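You operate a simulated robot arm through the tools that you are given. There is no shell and no other tool. Be economical: measure what you need, move in short steps, check, and stop when the job is done.

Carry out the task below with a simulated robot arm. There is one attempt and no reset: what you move stays moved.

TASK
Wipe off both sticky marks with the napkin that the today card names.
Fine: press it on the suds first and put it back.

It is judged by the outcome, as a careful person would: the job done as asked, and still so three seconds after it is handed in. It fails if anything else is knocked over, pushed out of place, dropped, spilled or broken. Flat cloth is picked up by pressing the open fingertips on it (5 to 10 N) and closing them slowly along it; thin cloth reads only 2 to 8 mm in the jaws.

THE ROBOT
A 7-joint arm with a two-finger parallel gripper, fixed in place. Base frame: the origin is at the foot of the arm, x ahead of it, y to its left, z up; the work surface is at about z = 920. Lengths are in mm, angles in degrees, forces in N, time in s.
With the tool pointing down near the work surface it reaches from about 280 to 680 mm from the base axis. Its first joint turns from -66.0 to 66.0 degrees. Payload 1.57 kg.
The tool frame sits at the grasp point between the pads (the TCP): z along the fingers, y along the line on which they close. The tips reach 30 mm beyond it. The gripper opens to 110 mm. The fingers are 24 mm wide and 12 mm thick; the gripper's body (48 by 112 mm) begins 78 mm behind the TCP.
Orientation is that of the tool frame in the base frame, as [roll, pitch, yaw] about the fixed x, y, z axes, in that order (R = Rz(yaw) Ry(pitch) Rx(roll)). With the fingers straight down and closing along the base's y, the tool's x points along the base's -x, its y along +y and its z along -z.

THE INTERFACE
- The arm moves only by the tool send_rows. Its argument "rows" is text: rows parted by semicolons, each of 7 numbers parted by spaces: the shift along the tool's x, y, z in mm, then the turn, a rotation vector about the tool's x, y, z in degrees, then the closure in counts, from 0 (fully open) to 255 (shut). In form: dx dy dz ax ay az jaw; .... A call has 1 to 20 rows; each row shifts and turns the commanded pose from where the row before left it, along the tool's axes as they then stand. Each row takes 0.2 s and may step no farther than 50 mm and 8.6 degrees from the row before; otherwise, or with a gripper value out of range, the whole call is refused. A pose out of reach is approached as far as the arm can. The call stops where the force on the tool passes 50 N (or 10 N more than at its start, if that is more) or the arm is blocked; 0.2 s more then pass. The fingers move at their own pace (about 108 mm/s each) and stop on an object; they squeeze with about 37 N. The grip force told is the motor's: it shows also when the fingers shut on nothing. Time passes only in rows, and 0.2 s behind the last, so rows that do not move let the fingers close. The reply holds the time, the measured pose of the TCP, the force on the tool along the base axes, the opening and the grip force, in the units named above and with some noise, and new pictures: "show" is both (left out), scene, wrist or none.
- Cameras (640 x 400 px; columns grow to the right, rows downward): "scene" is fixed at [140.6, -376, 1415.6]; the picture's right is [0.88, -0.48, 0.00], its down [-0.26, -0.47, -0.84] and it looks along [0.40, 0.74, -0.54] (base axes); focal length 301 px, centre (320, 200). "wrist" rides on the gripper at [70, 16, -141] in the tool frame; the picture's right is [-0.23, 0.97, 0.00], its down [-0.85, -0.20, -0.48] and it looks along [-0.47, -0.11, 0.88] (tool axes); focal length 222 px, centre (320, 200). There is no depth. A picture from a camera that has moved, and an enlarged one, comes with that camera's place and axes in the base frame and with its lens. The place of the scene camera against the robot may be out by one fixed shift of up to 25 mm in any direction.
- inspect(camera, box): a new picture of the part [left, top, right, bottom] of that camera's present view, enlarged. It takes no simulated time.
- sign_off(): hands the job in; it is judged then, once.

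Go step by step. Nothing tells you positions but the pictures and the camera data: compare them with the known pose of the tool, close in by small moves and look again before you grip or let go. The budget is 120 turns and 200 pictures, counting those below and the enlarged ones. Unless the task says otherwise, let go and move clear before handing in, and close with one line.

The tools are called after ">>>" as name(argument=value, ...) on one line, values as JSON. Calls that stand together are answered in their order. send_rows: Moves the arm, as the interface text tells. Its arguments: {"type":"object","properties":{"rows":{"type":"string"},"show":{"type":"string","enum":["both","scene","wrist","none"]}},"required":["rows"]} The other tools are called the same way: inspect (camera, box) takes an enlarged picture of a part of a camera's view; sign_off () hands the job in.

At the start:

```text
clock: 0.0
eef_pos: [362.2, -170.1, 1230.8]
tcp_rot: [179.9, 0.0, -180.0]
wrist_force: [-1.2, -0.1, -0.7]
gripper_width: 110.1
finger_force: 0.0
```

scene: 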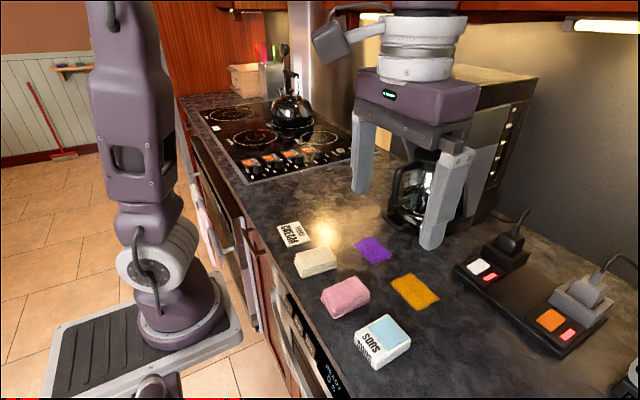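
wrist: 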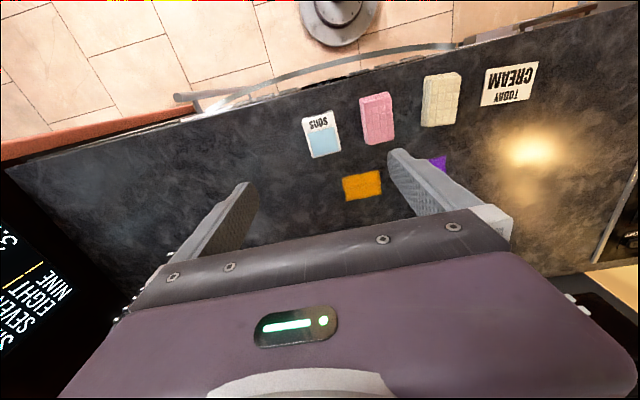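

The card seems to read "TODAY CREAM". A cream and a pink napkin, a suds pad, and purple and orange marks lie on the counter. I'll enlarge the views to confirm this.

>>> inspect(camera="scene", box=[260, 200, 460, 380])

>>> inspect(camera="wrist", box=[280, 50, 560, 225])

```text
2.22 times, centred on (360, 290) of scene
camera zoom: at [140.6, -376.0, 1415.6], right [0.88, -0.48, 0.0], down [-0.26, -0.47, -0.84], along [0.4, 0.74, -0.54], focal length 668 px, centre (231, 0)
```

zoom: 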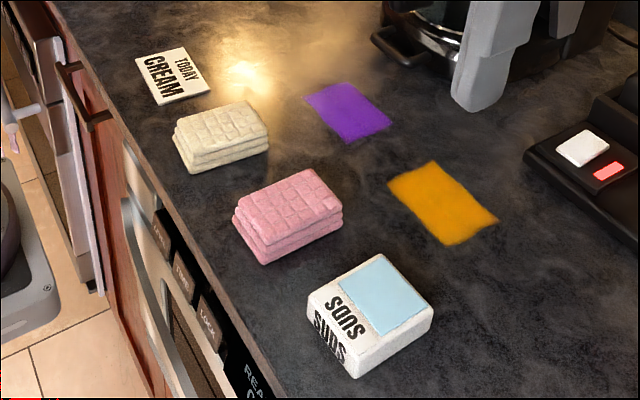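

```text
2.29 times, centred on (420, 138) of wrist
camera zoom: at [292.5, -153.8, 1370.7], right [0.23, 0.97, 0.0], down [0.85, -0.2, 0.48], along [0.47, -0.11, -0.88], focal length 508 px, centre (91, 343)
```

zoom: 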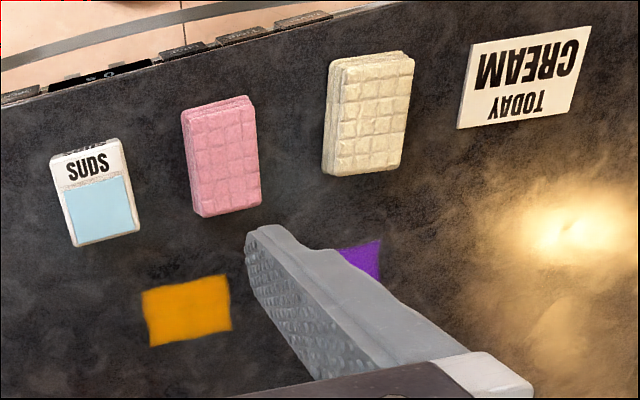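

The card says CREAM, so the cream stack is the napkin, at about (372, 45). I'll move above it and look closer.

>>> send_rows(rows="-2 36 20 0 0 0 0;-2 36 20 0 0 0 0;-2 36 20 0 0 0 0;-2 36 20 0 0 0 0;-2 36 20 0 0 0 0;-2 35 20 0 0 0 0;0 0 0 0 0 0 0")

```text
clock: 1.6
eef_pos: [374.6, 48.6, 1109.3]
tcp_rot: [180.0, 0.1, 180.0]
wrist_force: [-0.2, 0.2, 0.0]
gripper_width: 109.9
finger_force: 0.1
camera wrist: at [303.0, 64.5, 1250.6], right [0.23, 0.97, 0.0], down [0.85, -0.2, 0.48], along [0.47, -0.11, -0.88], focal length 222 px, centre (320, 200)
```

scene: 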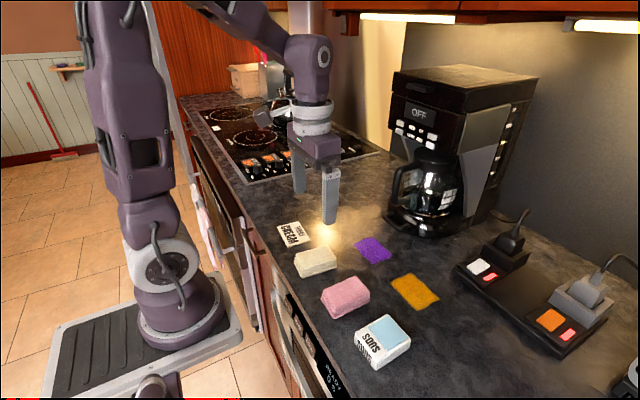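
wrist: 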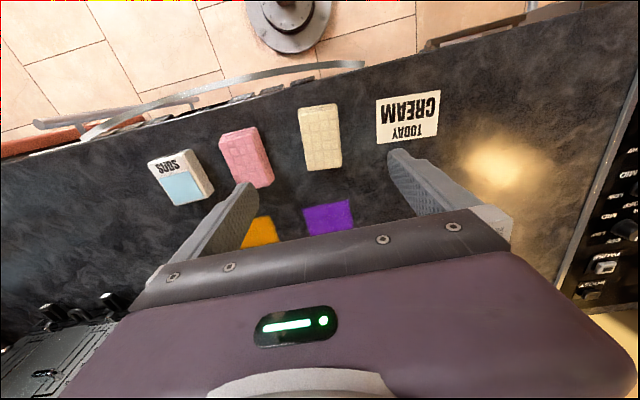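

The cream stack is near (375, 50). I'll enlarge the view to measure its yaw and thickness.

>>> inspect(camera="wrist", box=[200, 85, 360, 185])

>>> inspect(camera="scene", box=[270, 210, 380, 320])

```text
4.00 times, centred on (280, 135) of wrist
camera zoom: at [303.0, 64.5, 1250.6], right [0.23, 0.97, 0.0], down [0.85, -0.2, 0.48], along [0.47, -0.11, -0.88], focal length 888 px, centre (480, 460)
```

zoom: 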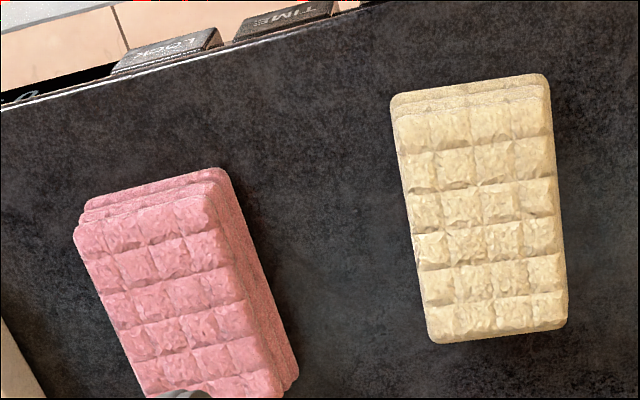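

```text
3.64 times, centred on (325, 265) of scene
camera zoom: at [140.6, -376.0, 1415.6], right [0.88, -0.48, 0.0], down [-0.26, -0.47, -0.84], along [0.4, 0.74, -0.54], focal length 1094 px, centre (302, -36)
```

zoom: 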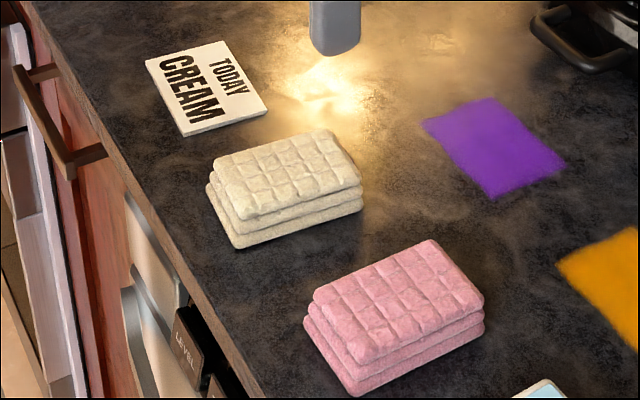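

The cream stack is about 76 x 48 x 30 mm, centred near (377, 49) with yaw about -6°. I'll align with it, half-close the jaws and come down to just above it.

>>> send_rows(rows="-2.4 0.4 20 0 0 6 50;0 0 40 0 0 0 50;0 0 40 0 0 0 50;0 0 5 0 0 0 50;0 0 0 0 0 0 50")

```text
clock: 2.8
eef_pos: [377.0, 46.9, 1005.3]
tcp_rot: [-180.0, 0.0, 174.1]
wrist_force: [-0.1, -1.0, -0.3]
gripper_width: 88.5
finger_force: 0.1
camera wrist: at [308.6, 70.4, 1145.5], right [0.33, 0.94, 0.0], down [0.83, -0.29, 0.48], along [0.45, -0.16, -0.88], focal length 222 px, centre (320, 200)
```

scene: 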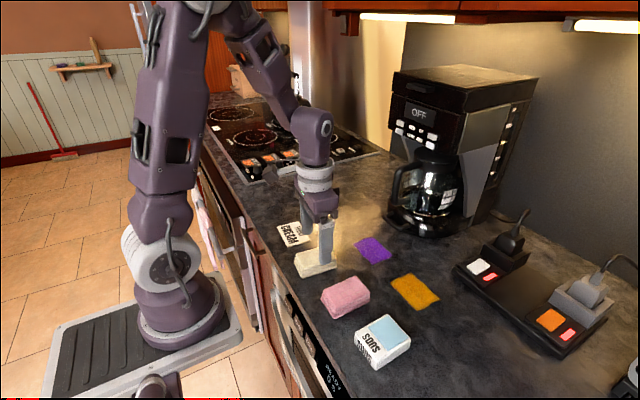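
wrist: 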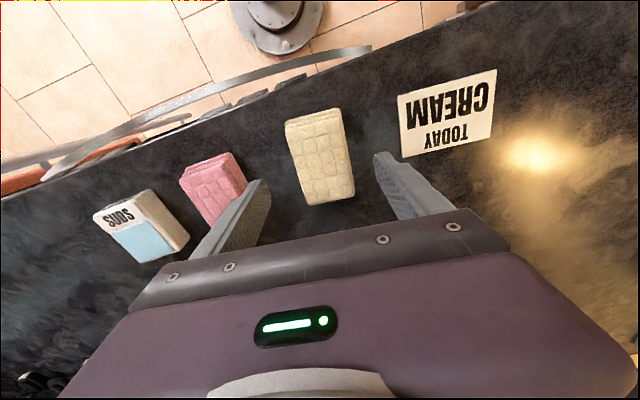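

The stack sits between the fingers. I'll go down to TCP z 961 and close gently.

>>> send_rows(rows="2 2.5 15 0 0 0 50;0 0 15 0 0 0 50;0 0 14 0 0 0 50;0 0 0 0 0 0 50;0 0 0 0 0 0 90;0 0 0 0 0 0 120;0 0 0 0 0 0 150;0 0 0 0 0 0 150")

```text
clock: 4.6
eef_pos: [376.3, 48.9, 959.9]
tcp_rot: [180.0, 0.1, 174.0]
wrist_force: [1.0, -0.1, -0.6]
gripper_width: 53.8
finger_force: 36.9
camera wrist: at [307.1, 72.5, 1101.4], right [0.33, 0.94, 0.0], down [0.83, -0.29, 0.48], along [0.45, -0.16, -0.88], focal length 222 px, centre (320, 200)
```

scene: 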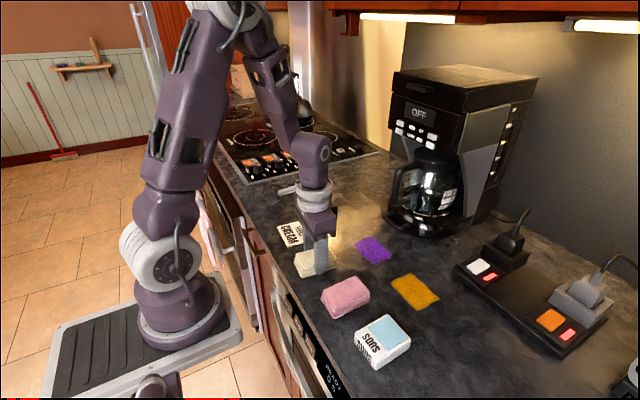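
wrist: 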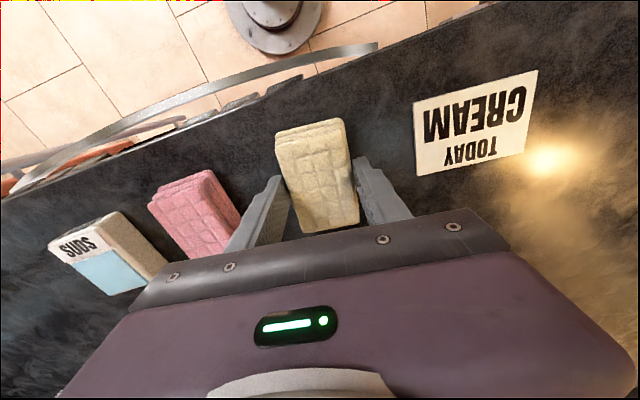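

Gripped at 53.8 mm wide; the place to return it to is TCP (376, 49, 960), yaw 174. Next I lift and check.

>>> send_rows(rows="0 0 -10 0 0 0 170;0 0 -30 0 0 0 170;0 0 -40 0 0 0 170;0 0 -20 0 0 0 170;0 0 0 0 0 0 170")

```text
clock: 5.8
eef_pos: [376.8, 50.0, 1061.8]
tcp_rot: [180.0, 0.0, 174.0]
wrist_force: [0.6, 0.2, 0.5]
gripper_width: 53.9
finger_force: 36.5
camera wrist: at [307.3, 73.2, 1202.7], right [0.33, 0.94, 0.0], down [0.83, -0.29, 0.48], along [0.45, -0.16, -0.88], focal length 222 px, centre (320, 200)
```

scene: 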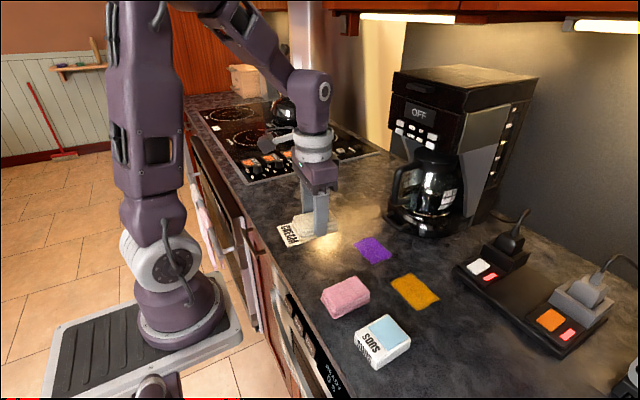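
wrist: 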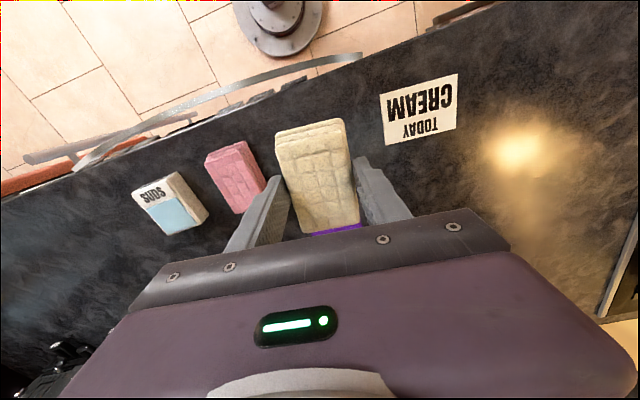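

The whole stack came up. I'll carry it over to the suds pad, near (397, -167).

>>> send_rows(rows="-7.1 -35.6 0 0 0 0 170;-7.1 -35.6 0 0 0 0 170;-7.1 -35.6 0 0 0 0 170;-7.1 -35.6 0 0 0 0 170;-7.1 -35.6 0 0 0 0 170;-7.1 -35.6 0 0 0 0 170;0 0 0 0 0 0 170")

>>> inspect(camera="scene", box=[280, 230, 480, 390])

```text
clock: 7.4
eef_pos: [398.0, -171.1, 1058.6]
tcp_rot: [-180.0, 0.0, 174.0]
wrist_force: [0.3, 0.9, -0.7]
gripper_width: 54.1
finger_force: 36.8
camera wrist: at [329.2, -146.7, 1200.6], right [0.33, 0.94, 0.0], down [0.83, -0.29, 0.48], along [0.45, -0.16, -0.88], focal length 222 px, centre (320, 200)
```

scene: 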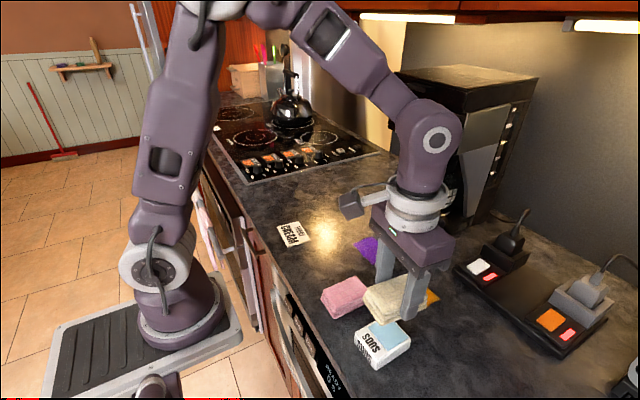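
wrist: 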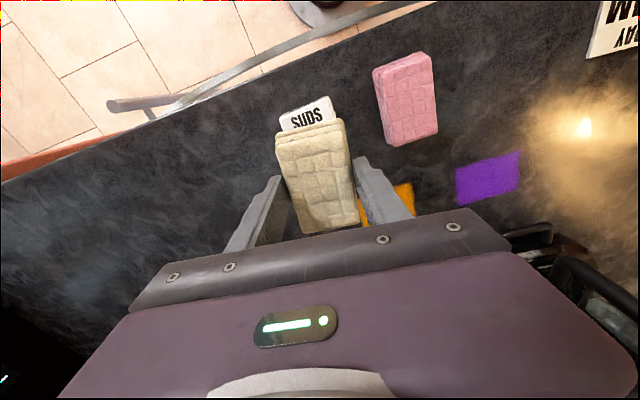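

```text
2.50 times, centred on (380, 310) of scene
camera zoom: at [140.6, -376.1, 1415.6], right [0.88, -0.48, 0.0], down [-0.26, -0.47, -0.84], along [0.4, 0.74, -0.54], focal length 752 px, centre (170, -75)
```

zoom: 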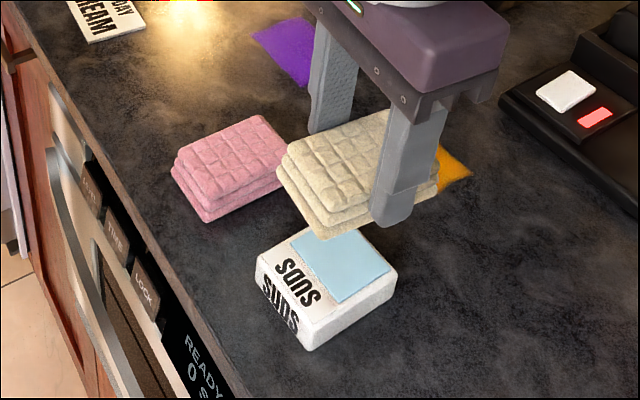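

The napkin is over the suds. I'll go down near contact, then press in small steps.

>>> send_rows(rows="4.2 1.6 20 0 0 0 170;0 0 25 0 0 0 170;0 0 13 0 0 0 170;0 0 4 0 0 0 170;0 0 0 0 0 0 170")

>>> inspect(camera="scene", box=[320, 260, 460, 380])

```text
clock: 8.6
eef_pos: [392.0, -168.2, 998.9]
tcp_rot: [180.0, -0.1, 174.0]
wrist_force: [-0.4, -0.2, -1.2]
gripper_width: 54.3
finger_force: 36.7
camera wrist: at [323.4, -144.8, 1139.4], right [0.33, 0.94, 0.0], down [0.83, -0.29, 0.48], along [0.45, -0.16, -0.88], focal length 222 px, centre (320, 200)
```

scene: 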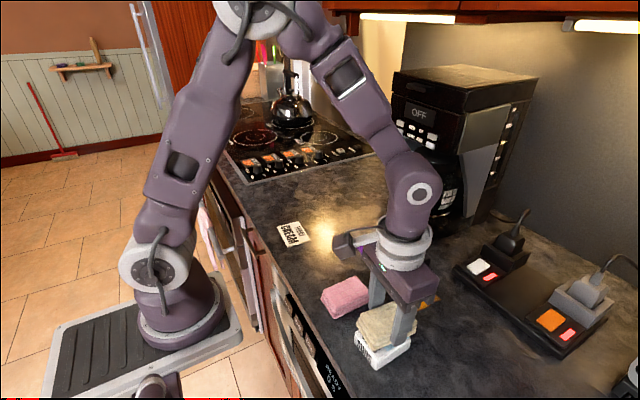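
wrist: 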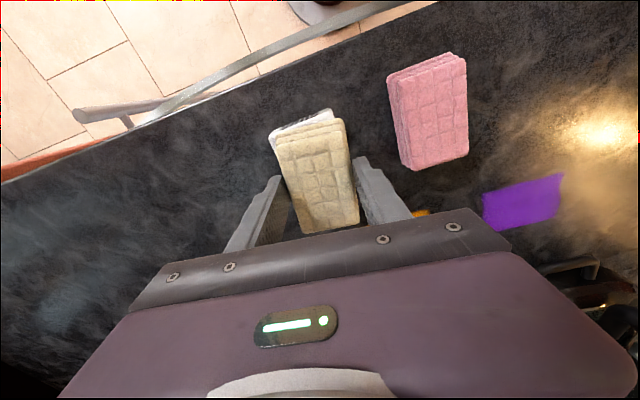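

```text
3.33 times, centred on (390, 320) of scene
camera zoom: at [140.6, -376.0, 1415.6], right [0.88, -0.48, 0.0], down [-0.26, -0.47, -0.84], along [0.4, 0.74, -0.54], focal length 1003 px, centre (87, -200)
```

zoom: 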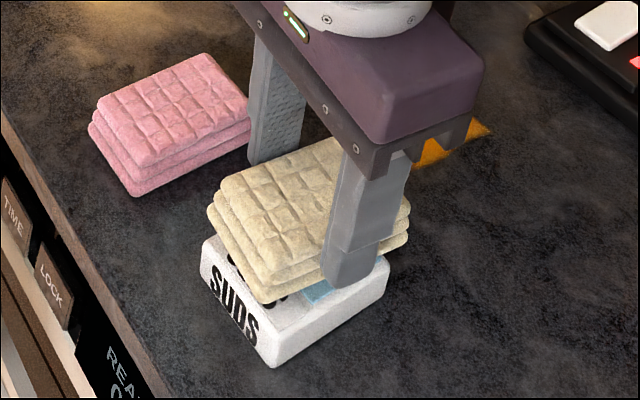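

I'm still just above the pad. I'll nudge it toward the pad's centre and press in small steps.

>>> send_rows(rows="-4.6 -5.6 3 0 0 0 170;0 0 2 0 0 0 170;0 0 2 0 0 0 170;0 0 0 0 0 0 170", show="none")

```text
clock: 9.6
eef_pos: [396.3, -171.7, 990.9]
tcp_rot: [-180.0, 0.1, 174.0]
wrist_force: [-0.4, 0.1, -0.5]
gripper_width: 53.7
finger_force: 37.2
```

>>> send_rows(rows="0 -1 2 0 0 0 170;0 0 2 0 0 0 170;0 0 0 0 0 0 170", show="none")

```text
clock: 10.4
eef_pos: [396.1, -174.1, 986.8]
tcp_rot: [-179.9, 0.2, 174.0]
wrist_force: [-2.2, 2.5, 44.3]
gripper_width: 53.9
finger_force: 37.4
```

It's pressed at about 44 N. I'll ease off a little, hold and look.

>>> send_rows(rows="0 0 -1 0 0 0 170;0 0 0 0 0 0 170;0 0 0 0 0 0 170", show="scene")

>>> inspect(camera="scene", box=[320, 260, 460, 380])

```text
clock: 11.2
eef_pos: [396.5, -174.5, 989.6]
tcp_rot: [180.0, 0.0, 174.1]
wrist_force: [6.0, 0.2, 14.6]
gripper_width: 53.8
finger_force: 37.1
```

scene: 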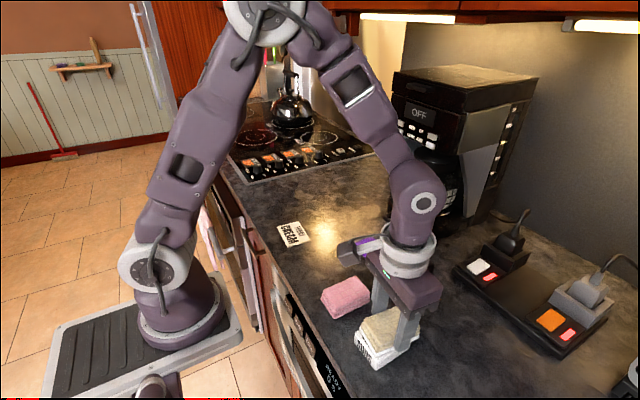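

```text
3.33 times, centred on (390, 320) of scene
camera zoom: at [140.6, -376.0, 1415.6], right [0.88, -0.48, 0.0], down [-0.26, -0.47, -0.84], along [0.4, 0.74, -0.54], focal length 1003 px, centre (87, -200)
```

zoom: 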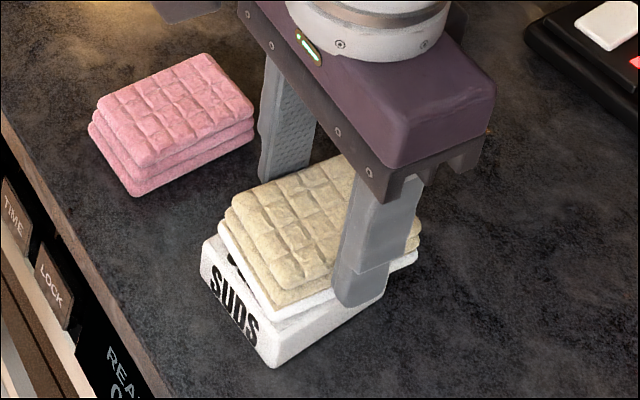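

The bottom layer has turned white with suds. I'll lift clear and look for the orange mark.

>>> send_rows(rows="0 0 -10 0 0 0 170;0 0 -25 0 0 0 170;0 0 -25 0 0 0 170;0 0 -10 0 0 0 170;0 0 0 0 0 0 170")

>>> inspect(camera="scene", box=[300, 210, 480, 380])

```text
clock: 12.4
eef_pos: [396.2, -174.5, 1060.7]
tcp_rot: [-180.0, 0.1, 173.9]
wrist_force: [0.2, 0.8, 0.4]
gripper_width: 53.6
finger_force: 37.8
camera wrist: at [326.9, -150.4, 1201.1], right [0.33, 0.94, 0.0], down [0.83, -0.29, 0.48], along [0.45, -0.16, -0.88], focal length 222 px, centre (320, 200)
```

scene: 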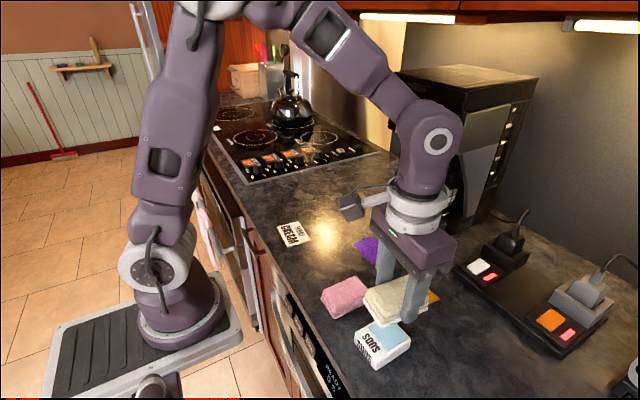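
wrist: 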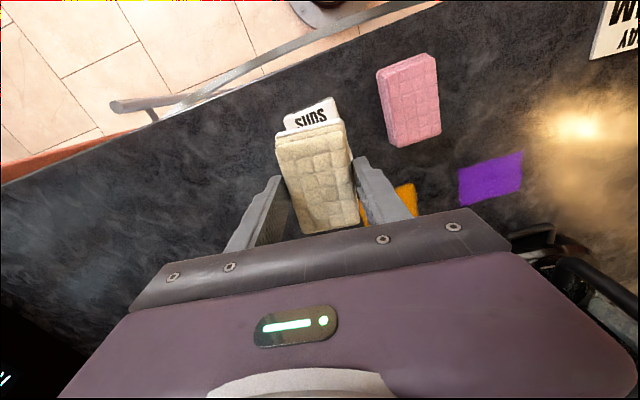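

```text
2.35 times, centred on (390, 295) of scene
camera zoom: at [140.6, -376.0, 1415.6], right [0.88, -0.48, 0.0], down [-0.26, -0.47, -0.84], along [0.4, 0.74, -0.54], focal length 708 px, centre (155, -24)
```

zoom: 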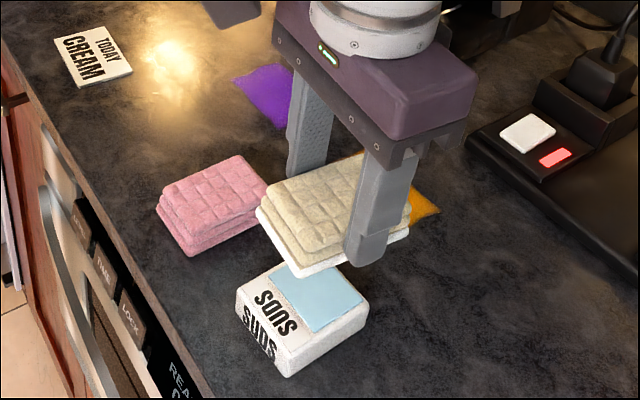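

Suds pressed, with the block and the pink napkin undisturbed. Orange spans about x 491–551, y −152 to −70. I'll move over its right end and square the yaw.

>>> send_rows(rows="-30.3 10.7 0 0 0 0 170;-30.3 10.7 0 0 0 0 170;-30.3 10.7 0 0 0 0 170;-30.3 10.7 0 0 0 0 170;0 0 20 0 0 -6 170;0 0 30 0 0 0 170;0 0 25 0 0 0 170;0 0 15 0 0 0 170;0 0 0 0 0 0 170")

>>> inspect(camera="scene", box=[340, 220, 480, 340])

```text
clock: 14.4
eef_pos: [521.5, -144.2, 968.4]
tcp_rot: [-180.0, 0.0, 180.0]
wrist_force: [-0.2, -0.2, -0.8]
gripper_width: 53.5
finger_force: 37.1
camera wrist: at [449.7, -128.4, 1110.0], right [0.23, 0.97, 0.0], down [0.86, -0.2, 0.48], along [0.47, -0.11, -0.88], focal length 222 px, centre (320, 200)
```

scene: 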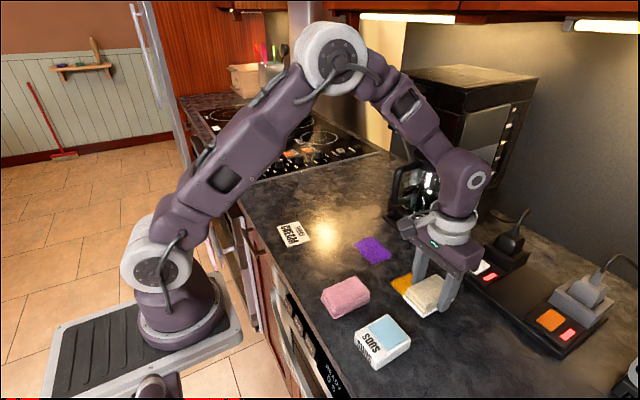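
wrist: 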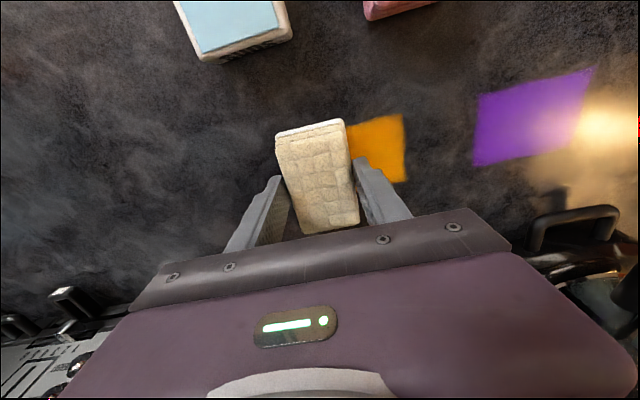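

```text
3.33 times, centred on (410, 280) of scene
camera zoom: at [140.6, -376.0, 1415.6], right [0.88, -0.48, 0.0], down [-0.26, -0.47, -0.84], along [0.4, 0.74, -0.54], focal length 1003 px, centre (20, -67)
```

zoom: 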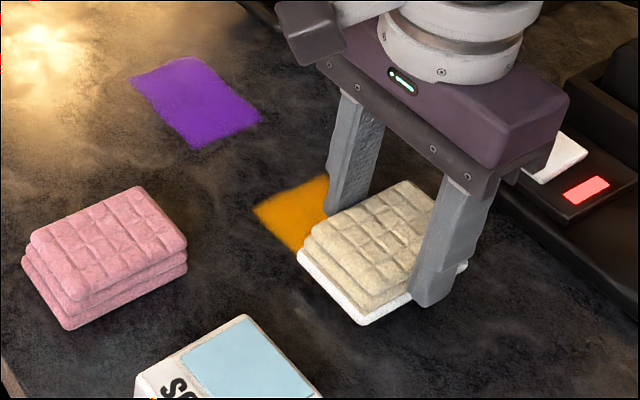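

The geometry is confirmed. I'll lower to contact here.

>>> send_rows(rows="0 0 5 0 0 0 170;0 0 3 0 0 0 170;0 0 1 0 0 0 170;0 0 0 0 0 0 170", show="none")

```text
clock: 15.4
eef_pos: [520.0, -144.4, 959.7]
tcp_rot: [-180.0, 0.0, -180.0]
wrist_force: [-1.4, 0.9, 5.8]
gripper_width: 54.0
finger_force: 36.5
```

In contact at about 6 N. I'll press slightly more and stroke along y across the mark and back.

>>> send_rows(rows="0 0 0.4 0 0 0 170;0 8 0 0 0 0 170;0 8 0 0 0 0 170;0 8 0 0 0 0 170;0 8 0 0 0 0 170;0 8 0 0 0 0 170;0 8 0 0 0 0 170;0 8 0 0 0 0 170;0 8 0 0 0 0 170;0 8 0 0 0 0 170;0 0 0 0 0 0 170")

>>> inspect(camera="scene", box=[340, 220, 480, 340])

```text
clock: 17.8
eef_pos: [519.6, -72.5, 958.9]
tcp_rot: [-180.0, 0.0, -179.9]
wrist_force: [1.2, -6.0, 10.8]
gripper_width: 53.6
finger_force: 36.8
camera wrist: at [449.4, -56.5, 1100.3], right [0.23, 0.97, 0.0], down [0.85, -0.2, 0.48], along [0.47, -0.11, -0.88], focal length 222 px, centre (320, 200)
```

scene: 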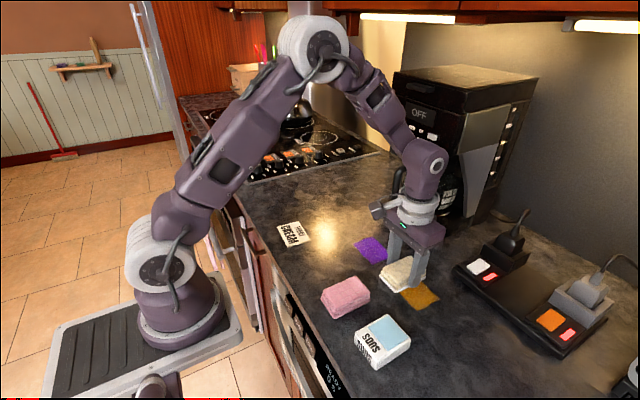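
wrist: 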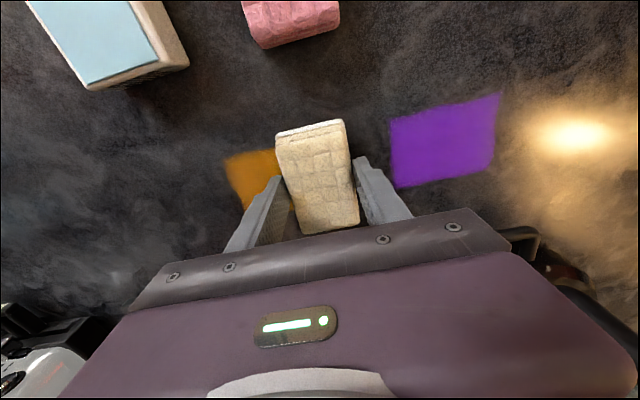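

```text
3.33 times, centred on (410, 280) of scene
camera zoom: at [140.5, -376.1, 1415.6], right [0.88, -0.48, 0.0], down [-0.26, -0.47, -0.84], along [0.4, 0.74, -0.54], focal length 1003 px, centre (20, -67)
```

zoom: 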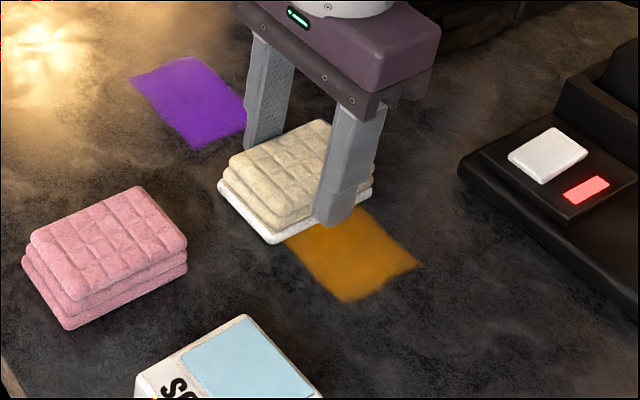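

The mark is fading a little with each pass, so I'll keep rubbing back and forth.

>>> send_rows(rows="0 -12 0.2 0 0 0 170;0 -12 0 0 0 0 170;0 -12 0 0 0 0 170;0 -12 0 0 0 0 170;0 -12 0 0 0 0 170;0 -14 0 0 0 0 170;0 14 0 0 0 0 170;0 12 0 0 0 0 170;0 12 0 0 0 0 170;0 12 0 0 0 0 170;0 12 0 0 0 0 170;0 12 0 0 0 0 170;0 -12 0 0 0 0 170;0 -12 0 0 0 0 170;0 -12 0 0 0 0 170;0 -12 0 0 0 0 170;0 -12 0 0 0 0 170;0 -14 0 0 0 0 170", show="none")

>>> inspect(camera="scene", box=[340, 220, 480, 340])

```text
clock: 21.6
eef_pos: [520.4, -146.6, 959.8]
tcp_rot: [179.9, 0.1, 180.0]
wrist_force: [-0.1, 6.6, 10.8]
gripper_width: 54.0
finger_force: 37.5
```

```text
3.33 times, centred on (410, 280) of scene
camera zoom: at [140.4, -375.8, 1415.7], right [0.88, -0.48, 0.0], down [-0.26, -0.47, -0.84], along [0.4, 0.74, -0.54], focal length 1003 px, centre (20, -67)
```

zoom: 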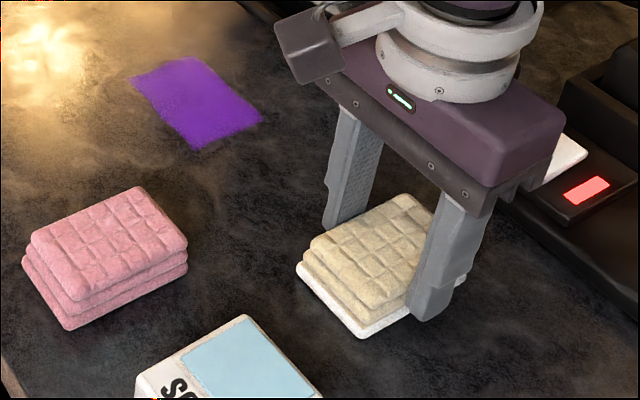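

The visible part of the orange is gone. One more pass, then I'll lift and hop to the purple mark's near end.

>>> send_rows(rows="0 12 0 0 0 0 170;0 12 0 0 0 0 170;0 12 0 0 0 0 170;0 12 0 0 0 0 170;0 12 0 0 0 0 170;0 14 0 0 0 0 170;0 0 -20 0 0 0 170;0 33 0 0 0 0 170;0 33 0 0 0 0 170;0 0 0 0 0 0 170")

>>> inspect(camera="scene", box=[340, 220, 480, 340])

```text
clock: 23.8
eef_pos: [523.0, -5.7, 978.1]
tcp_rot: [180.0, 0.0, 180.0]
wrist_force: [-0.3, 0.6, 0.1]
gripper_width: 53.8
finger_force: 36.7
camera wrist: at [450.7, 9.8, 1119.6], right [0.23, 0.97, 0.0], down [0.85, -0.2, 0.48], along [0.47, -0.11, -0.88], focal length 222 px, centre (320, 200)
```

scene: 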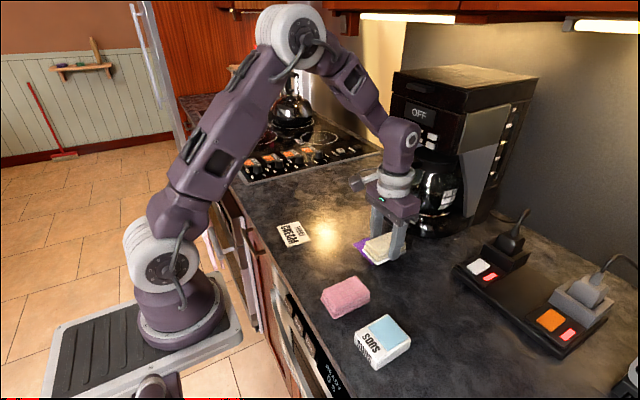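
wrist: 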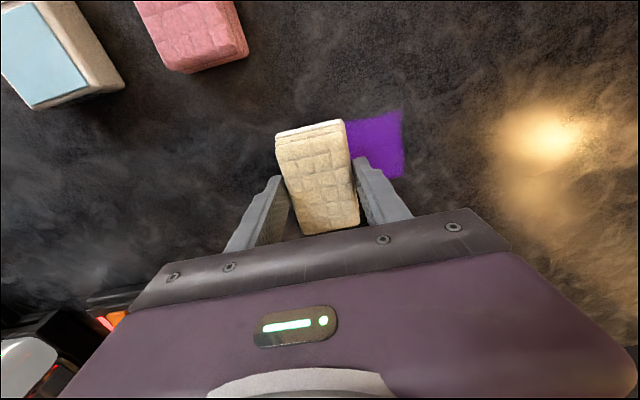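

```text
3.33 times, centred on (410, 280) of scene
camera zoom: at [140.6, -376.0, 1415.6], right [0.88, -0.48, 0.0], down [-0.26, -0.47, -0.84], along [0.4, 0.74, -0.54], focal length 1003 px, centre (20, -67)
```

zoom: 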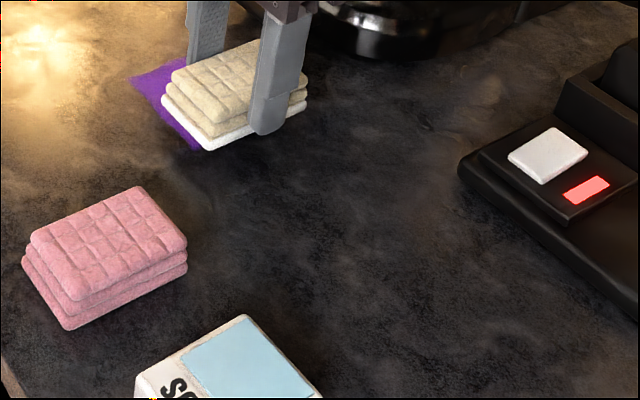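

The orange mark is clean. I'll lower onto the purple one.

>>> send_rows(rows="4 0 10 0 0 0 170;0 0 7 0 0 0 170;0 0 1.5 0 0 0 170;0 0 0 0 0 0 170", show="none")

```text
clock: 24.8
eef_pos: [517.2, -5.7, 959.5]
tcp_rot: [-180.0, 0.1, 180.0]
wrist_force: [-0.4, 0.2, -0.4]
gripper_width: 53.8
finger_force: 36.8
```

>>> send_rows(rows="-1.5 0 0.7 0 0 0 170;0 0 0.7 0 0 0 170;0 0 0 0 0 0 170", show="none")

```text
clock: 25.6
eef_pos: [520.5, -5.2, 960.2]
tcp_rot: [-180.0, 0.0, 179.9]
wrist_force: [0.2, 1.0, 1.9]
gripper_width: 53.9
finger_force: 37.0
```

>>> send_rows(rows="0 0 0.6 0 0 0 170;0 12 0.3 0 0 0 170;0 12 0 0 0 0 170;0 12 0 0 0 0 170;0 12 0 0 0 0 170;0 12 0 0 0 0 170;0 10 0 0 0 0 170;0 0 0 0 0 0 170")

>>> inspect(camera="scene", box=[320, 190, 460, 310])

```text
clock: 27.4
eef_pos: [519.3, 64.7, 958.2]
tcp_rot: [-180.0, 0.1, 179.9]
wrist_force: [-0.2, -4.6, 7.2]
gripper_width: 54.0
finger_force: 36.8
camera wrist: at [448.1, 80.2, 1099.8], right [0.23, 0.97, 0.0], down [0.85, -0.2, 0.48], along [0.47, -0.11, -0.88], focal length 222 px, centre (320, 200)
```

scene: 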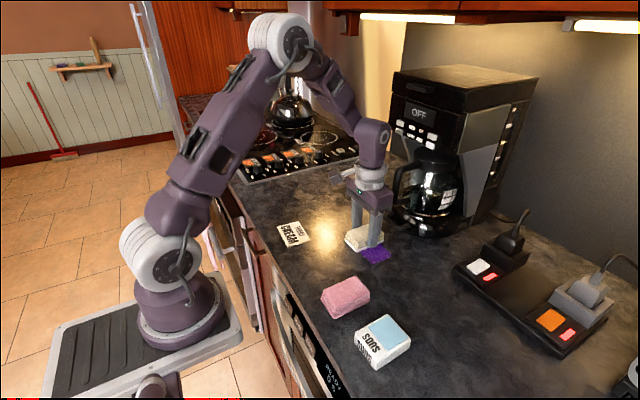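
wrist: 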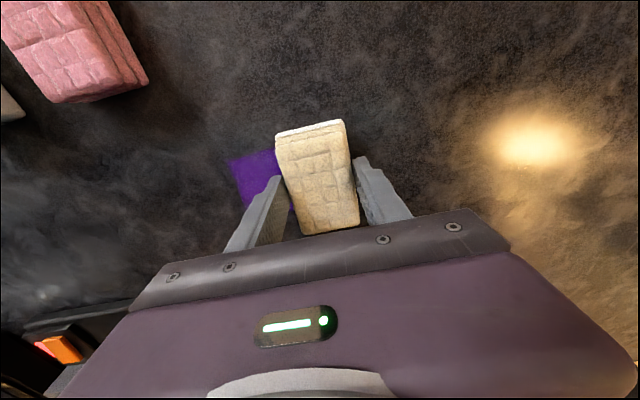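

```text
3.33 times, centred on (390, 250) of scene
camera zoom: at [140.5, -376.2, 1415.5], right [0.88, -0.48, 0.0], down [-0.26, -0.47, -0.84], along [0.4, 0.74, -0.54], focal length 1003 px, centre (87, 33)
```

zoom: 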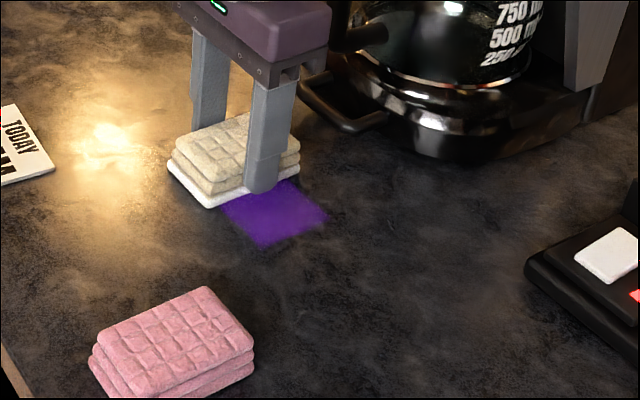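

It's fading, and the carafe handle is clear of the gripper. Three more passes.

>>> send_rows(rows="0 -12 0.3 0 0 0 170;0 -12 0 0 0 0 170;0 -12 0 0 0 0 170;0 -12 0 0 0 0 170;0 -12 0 0 0 0 170;0 -12 0 0 0 0 170;0 12 0 0 0 0 170;0 12 0 0 0 0 170;0 12 0 0 0 0 170;0 12 0 0 0 0 170;0 12 0 0 0 0 170;0 12 0 0 0 0 170;0 -12 0 0 0 0 170;0 -12 0 0 0 0 170;0 -12 0 0 0 0 170;0 -12 0 0 0 0 170;0 -12 0 0 0 0 170;0 -12 0 0 0 0 170", show="none")

>>> inspect(camera="scene", box=[320, 190, 460, 310])

```text
clock: 31.2
eef_pos: [519.3, -8.8, 959.9]
tcp_rot: [-179.9, -0.1, 180.0]
wrist_force: [-0.4, 0.5, -0.2]
gripper_width: 53.9
finger_force: 36.7
```

```text
3.33 times, centred on (390, 250) of scene
camera zoom: at [140.6, -376.0, 1415.6], right [0.88, -0.48, 0.0], down [-0.26, -0.47, -0.84], along [0.4, 0.74, -0.54], focal length 1003 px, centre (87, 33)
```

zoom: 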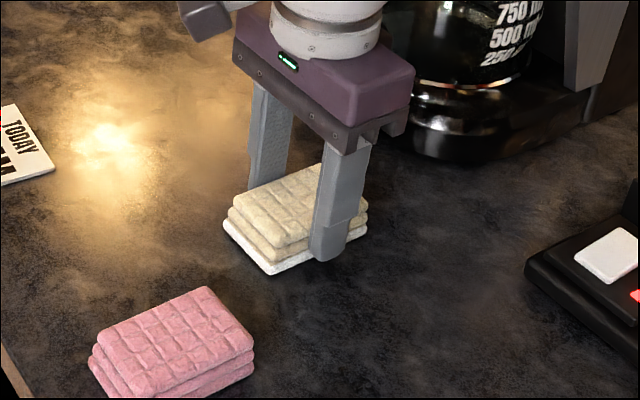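

The visible area is clean, but contact was light at this end. I'll press again and do one more round.

>>> send_rows(rows="0 0 0.8 0 0 0 170;0 0 0.6 0 0 0 170;0 12 0 0 0 0 170;0 12 0 0 0 0 170;0 12 0 0 0 0 170;0 12 0 0 0 0 170;0 12 0 0 0 0 170;0 12 0 0 0 0 170;0 0 0 0 0 0 170")

>>> inspect(camera="scene", box=[320, 190, 460, 310])

```text
clock: 32.9
eef_pos: [520.3, 50.3, 957.7]
tcp_rot: [-179.9, 0.2, 179.8]
wrist_force: [-2.9, -1.6, 12.1]
gripper_width: 53.8
finger_force: 36.6
stopped in row 8: the force on the tool passed its limit (the readings are from after the stop); the commanded pose is now the measured one
camera wrist: at [448.7, 67.9, 1098.2], right [0.23, 0.97, 0.0], down [0.85, -0.2, 0.48], along [0.47, -0.11, -0.88], focal length 222 px, centre (320, 200)
```

scene: 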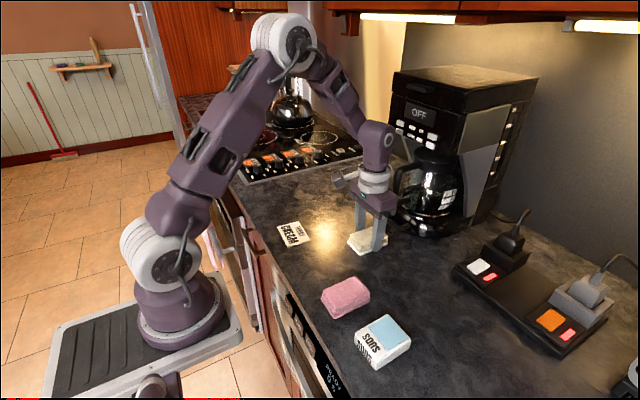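
wrist: 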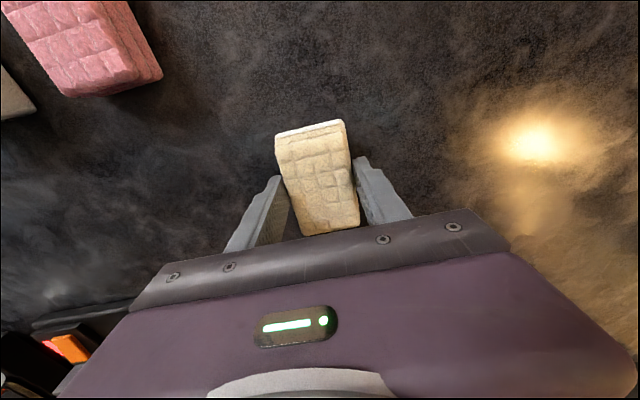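

```text
3.33 times, centred on (390, 250) of scene
camera zoom: at [140.3, -376.1, 1415.6], right [0.88, -0.48, 0.0], down [-0.26, -0.47, -0.84], along [0.4, 0.74, -0.54], focal length 1003 px, centre (87, 33)
```

zoom: 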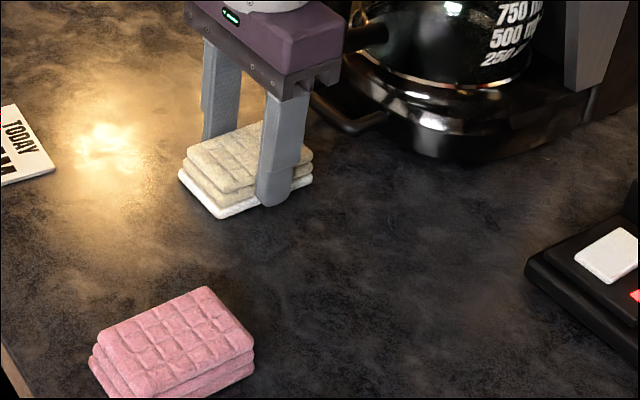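

Both marks look wiped. I'll lift, move back over the napkin's original spot at yaw 174 and check.

>>> send_rows(rows="0 0 -15 0 0 0 170;0 0 -25 0 0 0 170;36 0 0 0 0 0 170;36 0 0 0 0 0 170;36 0 0 0 0 0 170;36 -1 0 0 0 6 170;0 0 0 0 0 0 170")

>>> inspect(camera="scene", box=[270, 190, 470, 390])

```text
clock: 34.5
eef_pos: [374.6, 49.8, 996.9]
tcp_rot: [-179.8, 0.2, 173.8]
wrist_force: [-0.2, -0.2, -0.5]
gripper_width: 53.6
finger_force: 37.0
camera wrist: at [305.6, 73.6, 1136.8], right [0.33, 0.94, 0.0], down [0.83, -0.29, 0.48], along [0.45, -0.16, -0.88], focal length 222 px, centre (320, 200)
```

scene: 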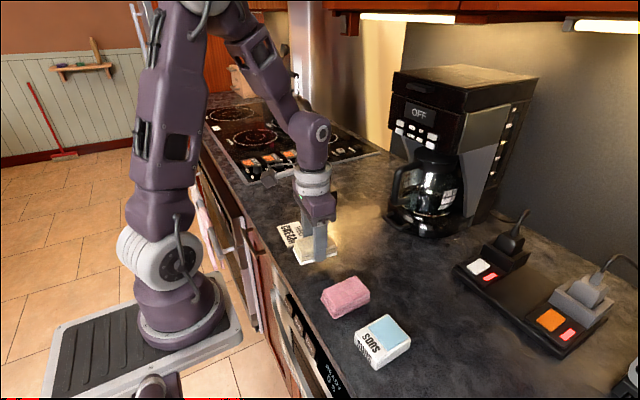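
wrist: 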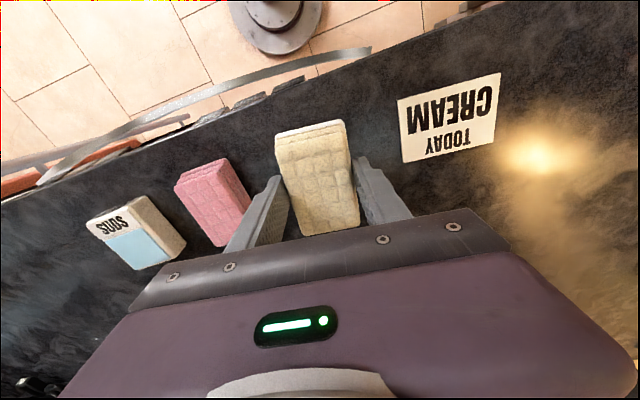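

```text
2.00 times, centred on (370, 290) of scene
camera zoom: at [140.6, -376.0, 1415.6], right [0.88, -0.48, 0.0], down [-0.26, -0.47, -0.84], along [0.4, 0.74, -0.54], focal length 602 px, centre (220, 20)
```

zoom: 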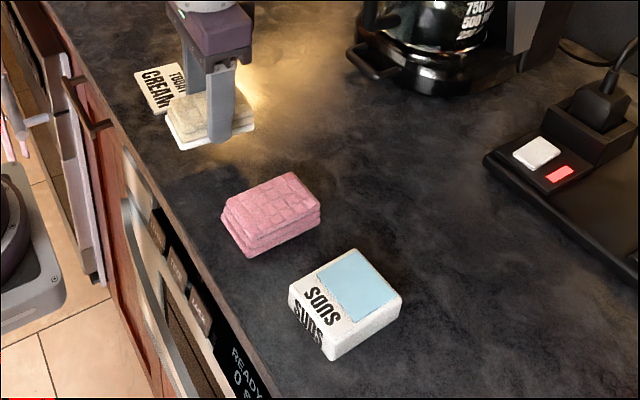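

Both marks are gone. I'll lower the napkin onto its spot.

>>> send_rows(rows="-2 -0.8 15 0 0 0 170;0 0 15 0 0 0 170;0 0 4 0 0 0 170;0 0 1.5 0 0 0 170;0 0 0 0 0 0 170", show="none")

```text
clock: 35.7
eef_pos: [379.1, 49.5, 961.0]
tcp_rot: [-179.9, 0.2, 174.0]
wrist_force: [-0.1, 0.1, -0.3]
gripper_width: 53.7
finger_force: 37.2
```

>>> send_rows(rows="1.5 0 0.8 0 0 0 170;0 0 0.6 0 0 0 170;0 0 0 0 0 0 170", show="none")

```text
clock: 36.5
eef_pos: [376.7, 49.0, 959.1]
tcp_rot: [-179.9, 0.1, 173.8]
wrist_force: [0.0, 1.2, -1.1]
gripper_width: 53.8
finger_force: 37.7
```

>>> send_rows(rows="0 0 0.7 0 0 0 170;0 0 0 0 0 0 170", show="none")

```text
clock: 37.1
eef_pos: [377.0, 49.6, 958.7]
tcp_rot: [-179.8, 0.3, 173.8]
wrist_force: [-0.3, 0.8, -0.8]
gripper_width: 54.2
finger_force: 37.4
```

>>> send_rows(rows="0 0 0.7 0 0 0 170;0 0 0.5 0 0 0 170;0 0 0 0 0 0 170", show="none")

```text
clock: 37.9
eef_pos: [375.5, 48.8, 958.4]
tcp_rot: [-179.9, 0.1, 173.9]
wrist_force: [0.6, 0.5, -0.2]
gripper_width: 53.9
finger_force: 37.4
```

The napkin must be within about a millimetre of the surface. One more small step, then I'll open gently to 50 counts.

>>> send_rows(rows="0 0 0.8 0 0 0 170;0 0 0 0 0 0 170;0 0 0 0 0 0 120;0 0 0 0 0 0 95;0 0 0 0 0 0 70;0 0 0 0 0 0 50;0 0 0 0 0 0 50")

```text
clock: 39.5
eef_pos: [375.7, 48.8, 956.7]
tcp_rot: [-180.0, 0.1, 173.9]
wrist_force: [0.2, 0.0, 0.8]
gripper_width: 88.2
finger_force: 0.1
camera wrist: at [307.3, 73.8, 1097.6], right [0.33, 0.94, 0.0], down [0.83, -0.29, 0.48], along [0.45, -0.16, -0.88], focal length 222 px, centre (320, 200)
```

scene: 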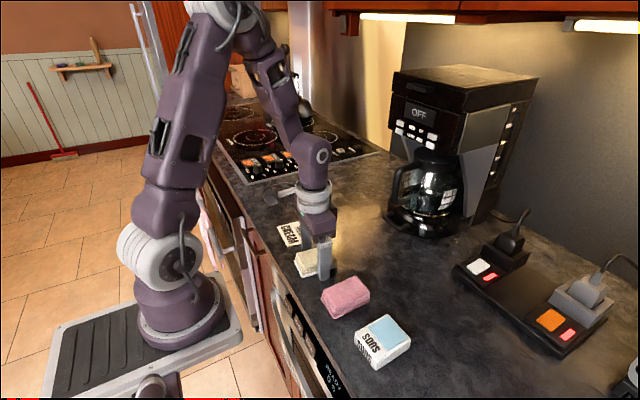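
wrist: 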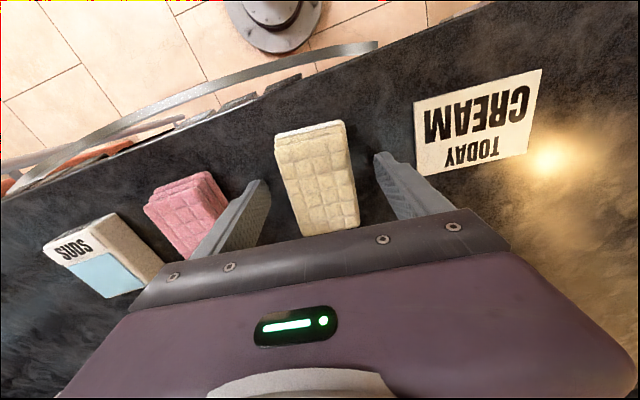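

Released cleanly. I'll retract upward and do a final check.

>>> send_rows(rows="0 0 -20 0 0 0 50;0 0 -40 0 0 0 50;0 0 -45 0 0 0 50;0 0 -45 0 0 0 50;0 0 -40 0 0 0 50;0 0 0 0 0 0 50")

>>> inspect(camera="scene", box=[260, 200, 460, 380])

>>> inspect(camera="wrist", box=[140, 80, 500, 260])

```text
clock: 40.9
eef_pos: [376.9, 51.5, 1148.6]
tcp_rot: [-179.9, 0.2, 174.0]
wrist_force: [0.2, -0.1, -0.4]
gripper_width: 88.2
finger_force: 0.0
camera wrist: at [306.8, 75.1, 1289.9], right [0.33, 0.94, 0.0], down [0.83, -0.29, 0.48], along [0.45, -0.16, -0.88], focal length 222 px, centre (320, 200)
```

scene: 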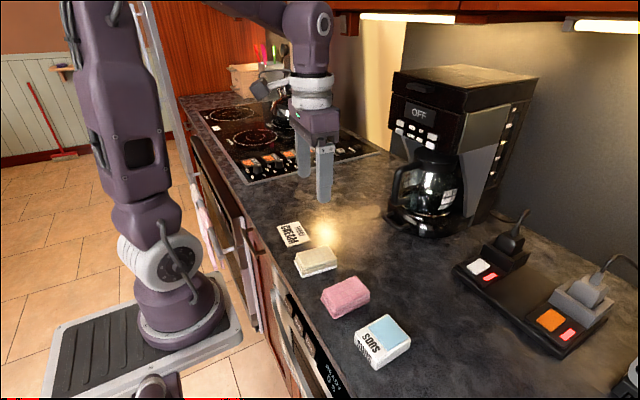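
wrist: 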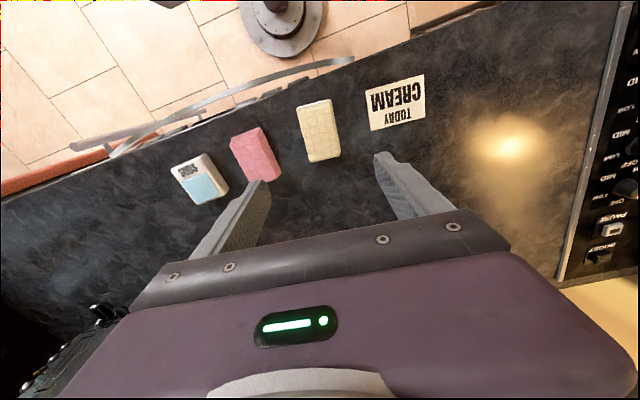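

```text
2.22 times, centred on (360, 290) of scene
camera zoom: at [140.6, -376.0, 1415.6], right [0.88, -0.48, 0.0], down [-0.26, -0.47, -0.84], along [0.4, 0.74, -0.54], focal length 668 px, centre (231, 0)
```

zoom: 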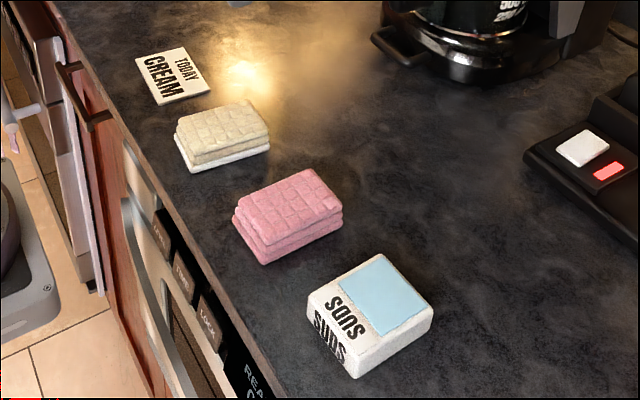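

```text
1.78 times, centred on (320, 170) of wrist
camera zoom: at [306.8, 75.1, 1289.9], right [0.33, 0.94, 0.0], down [0.83, -0.29, 0.48], along [0.45, -0.16, -0.88], focal length 395 px, centre (320, 253)
```

zoom: 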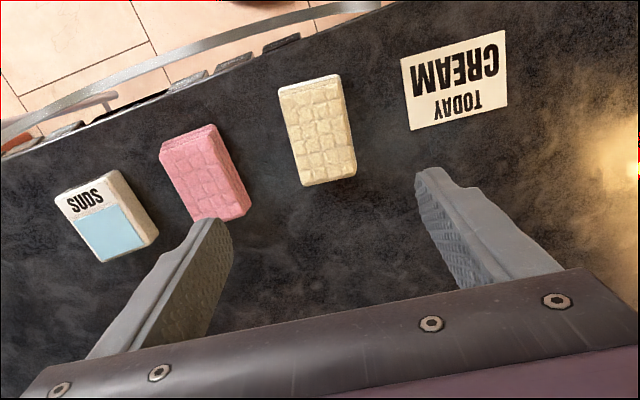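

Both marks are gone, the cream napkin is back on its spot, and nothing else has moved. I'm handing in.

>>> sign_off()

```text
The job is handed in.
```

I pressed the cream napkin (the one the today card names) on the suds, wiped off both the orange and purple marks with it, and put it back in its place.
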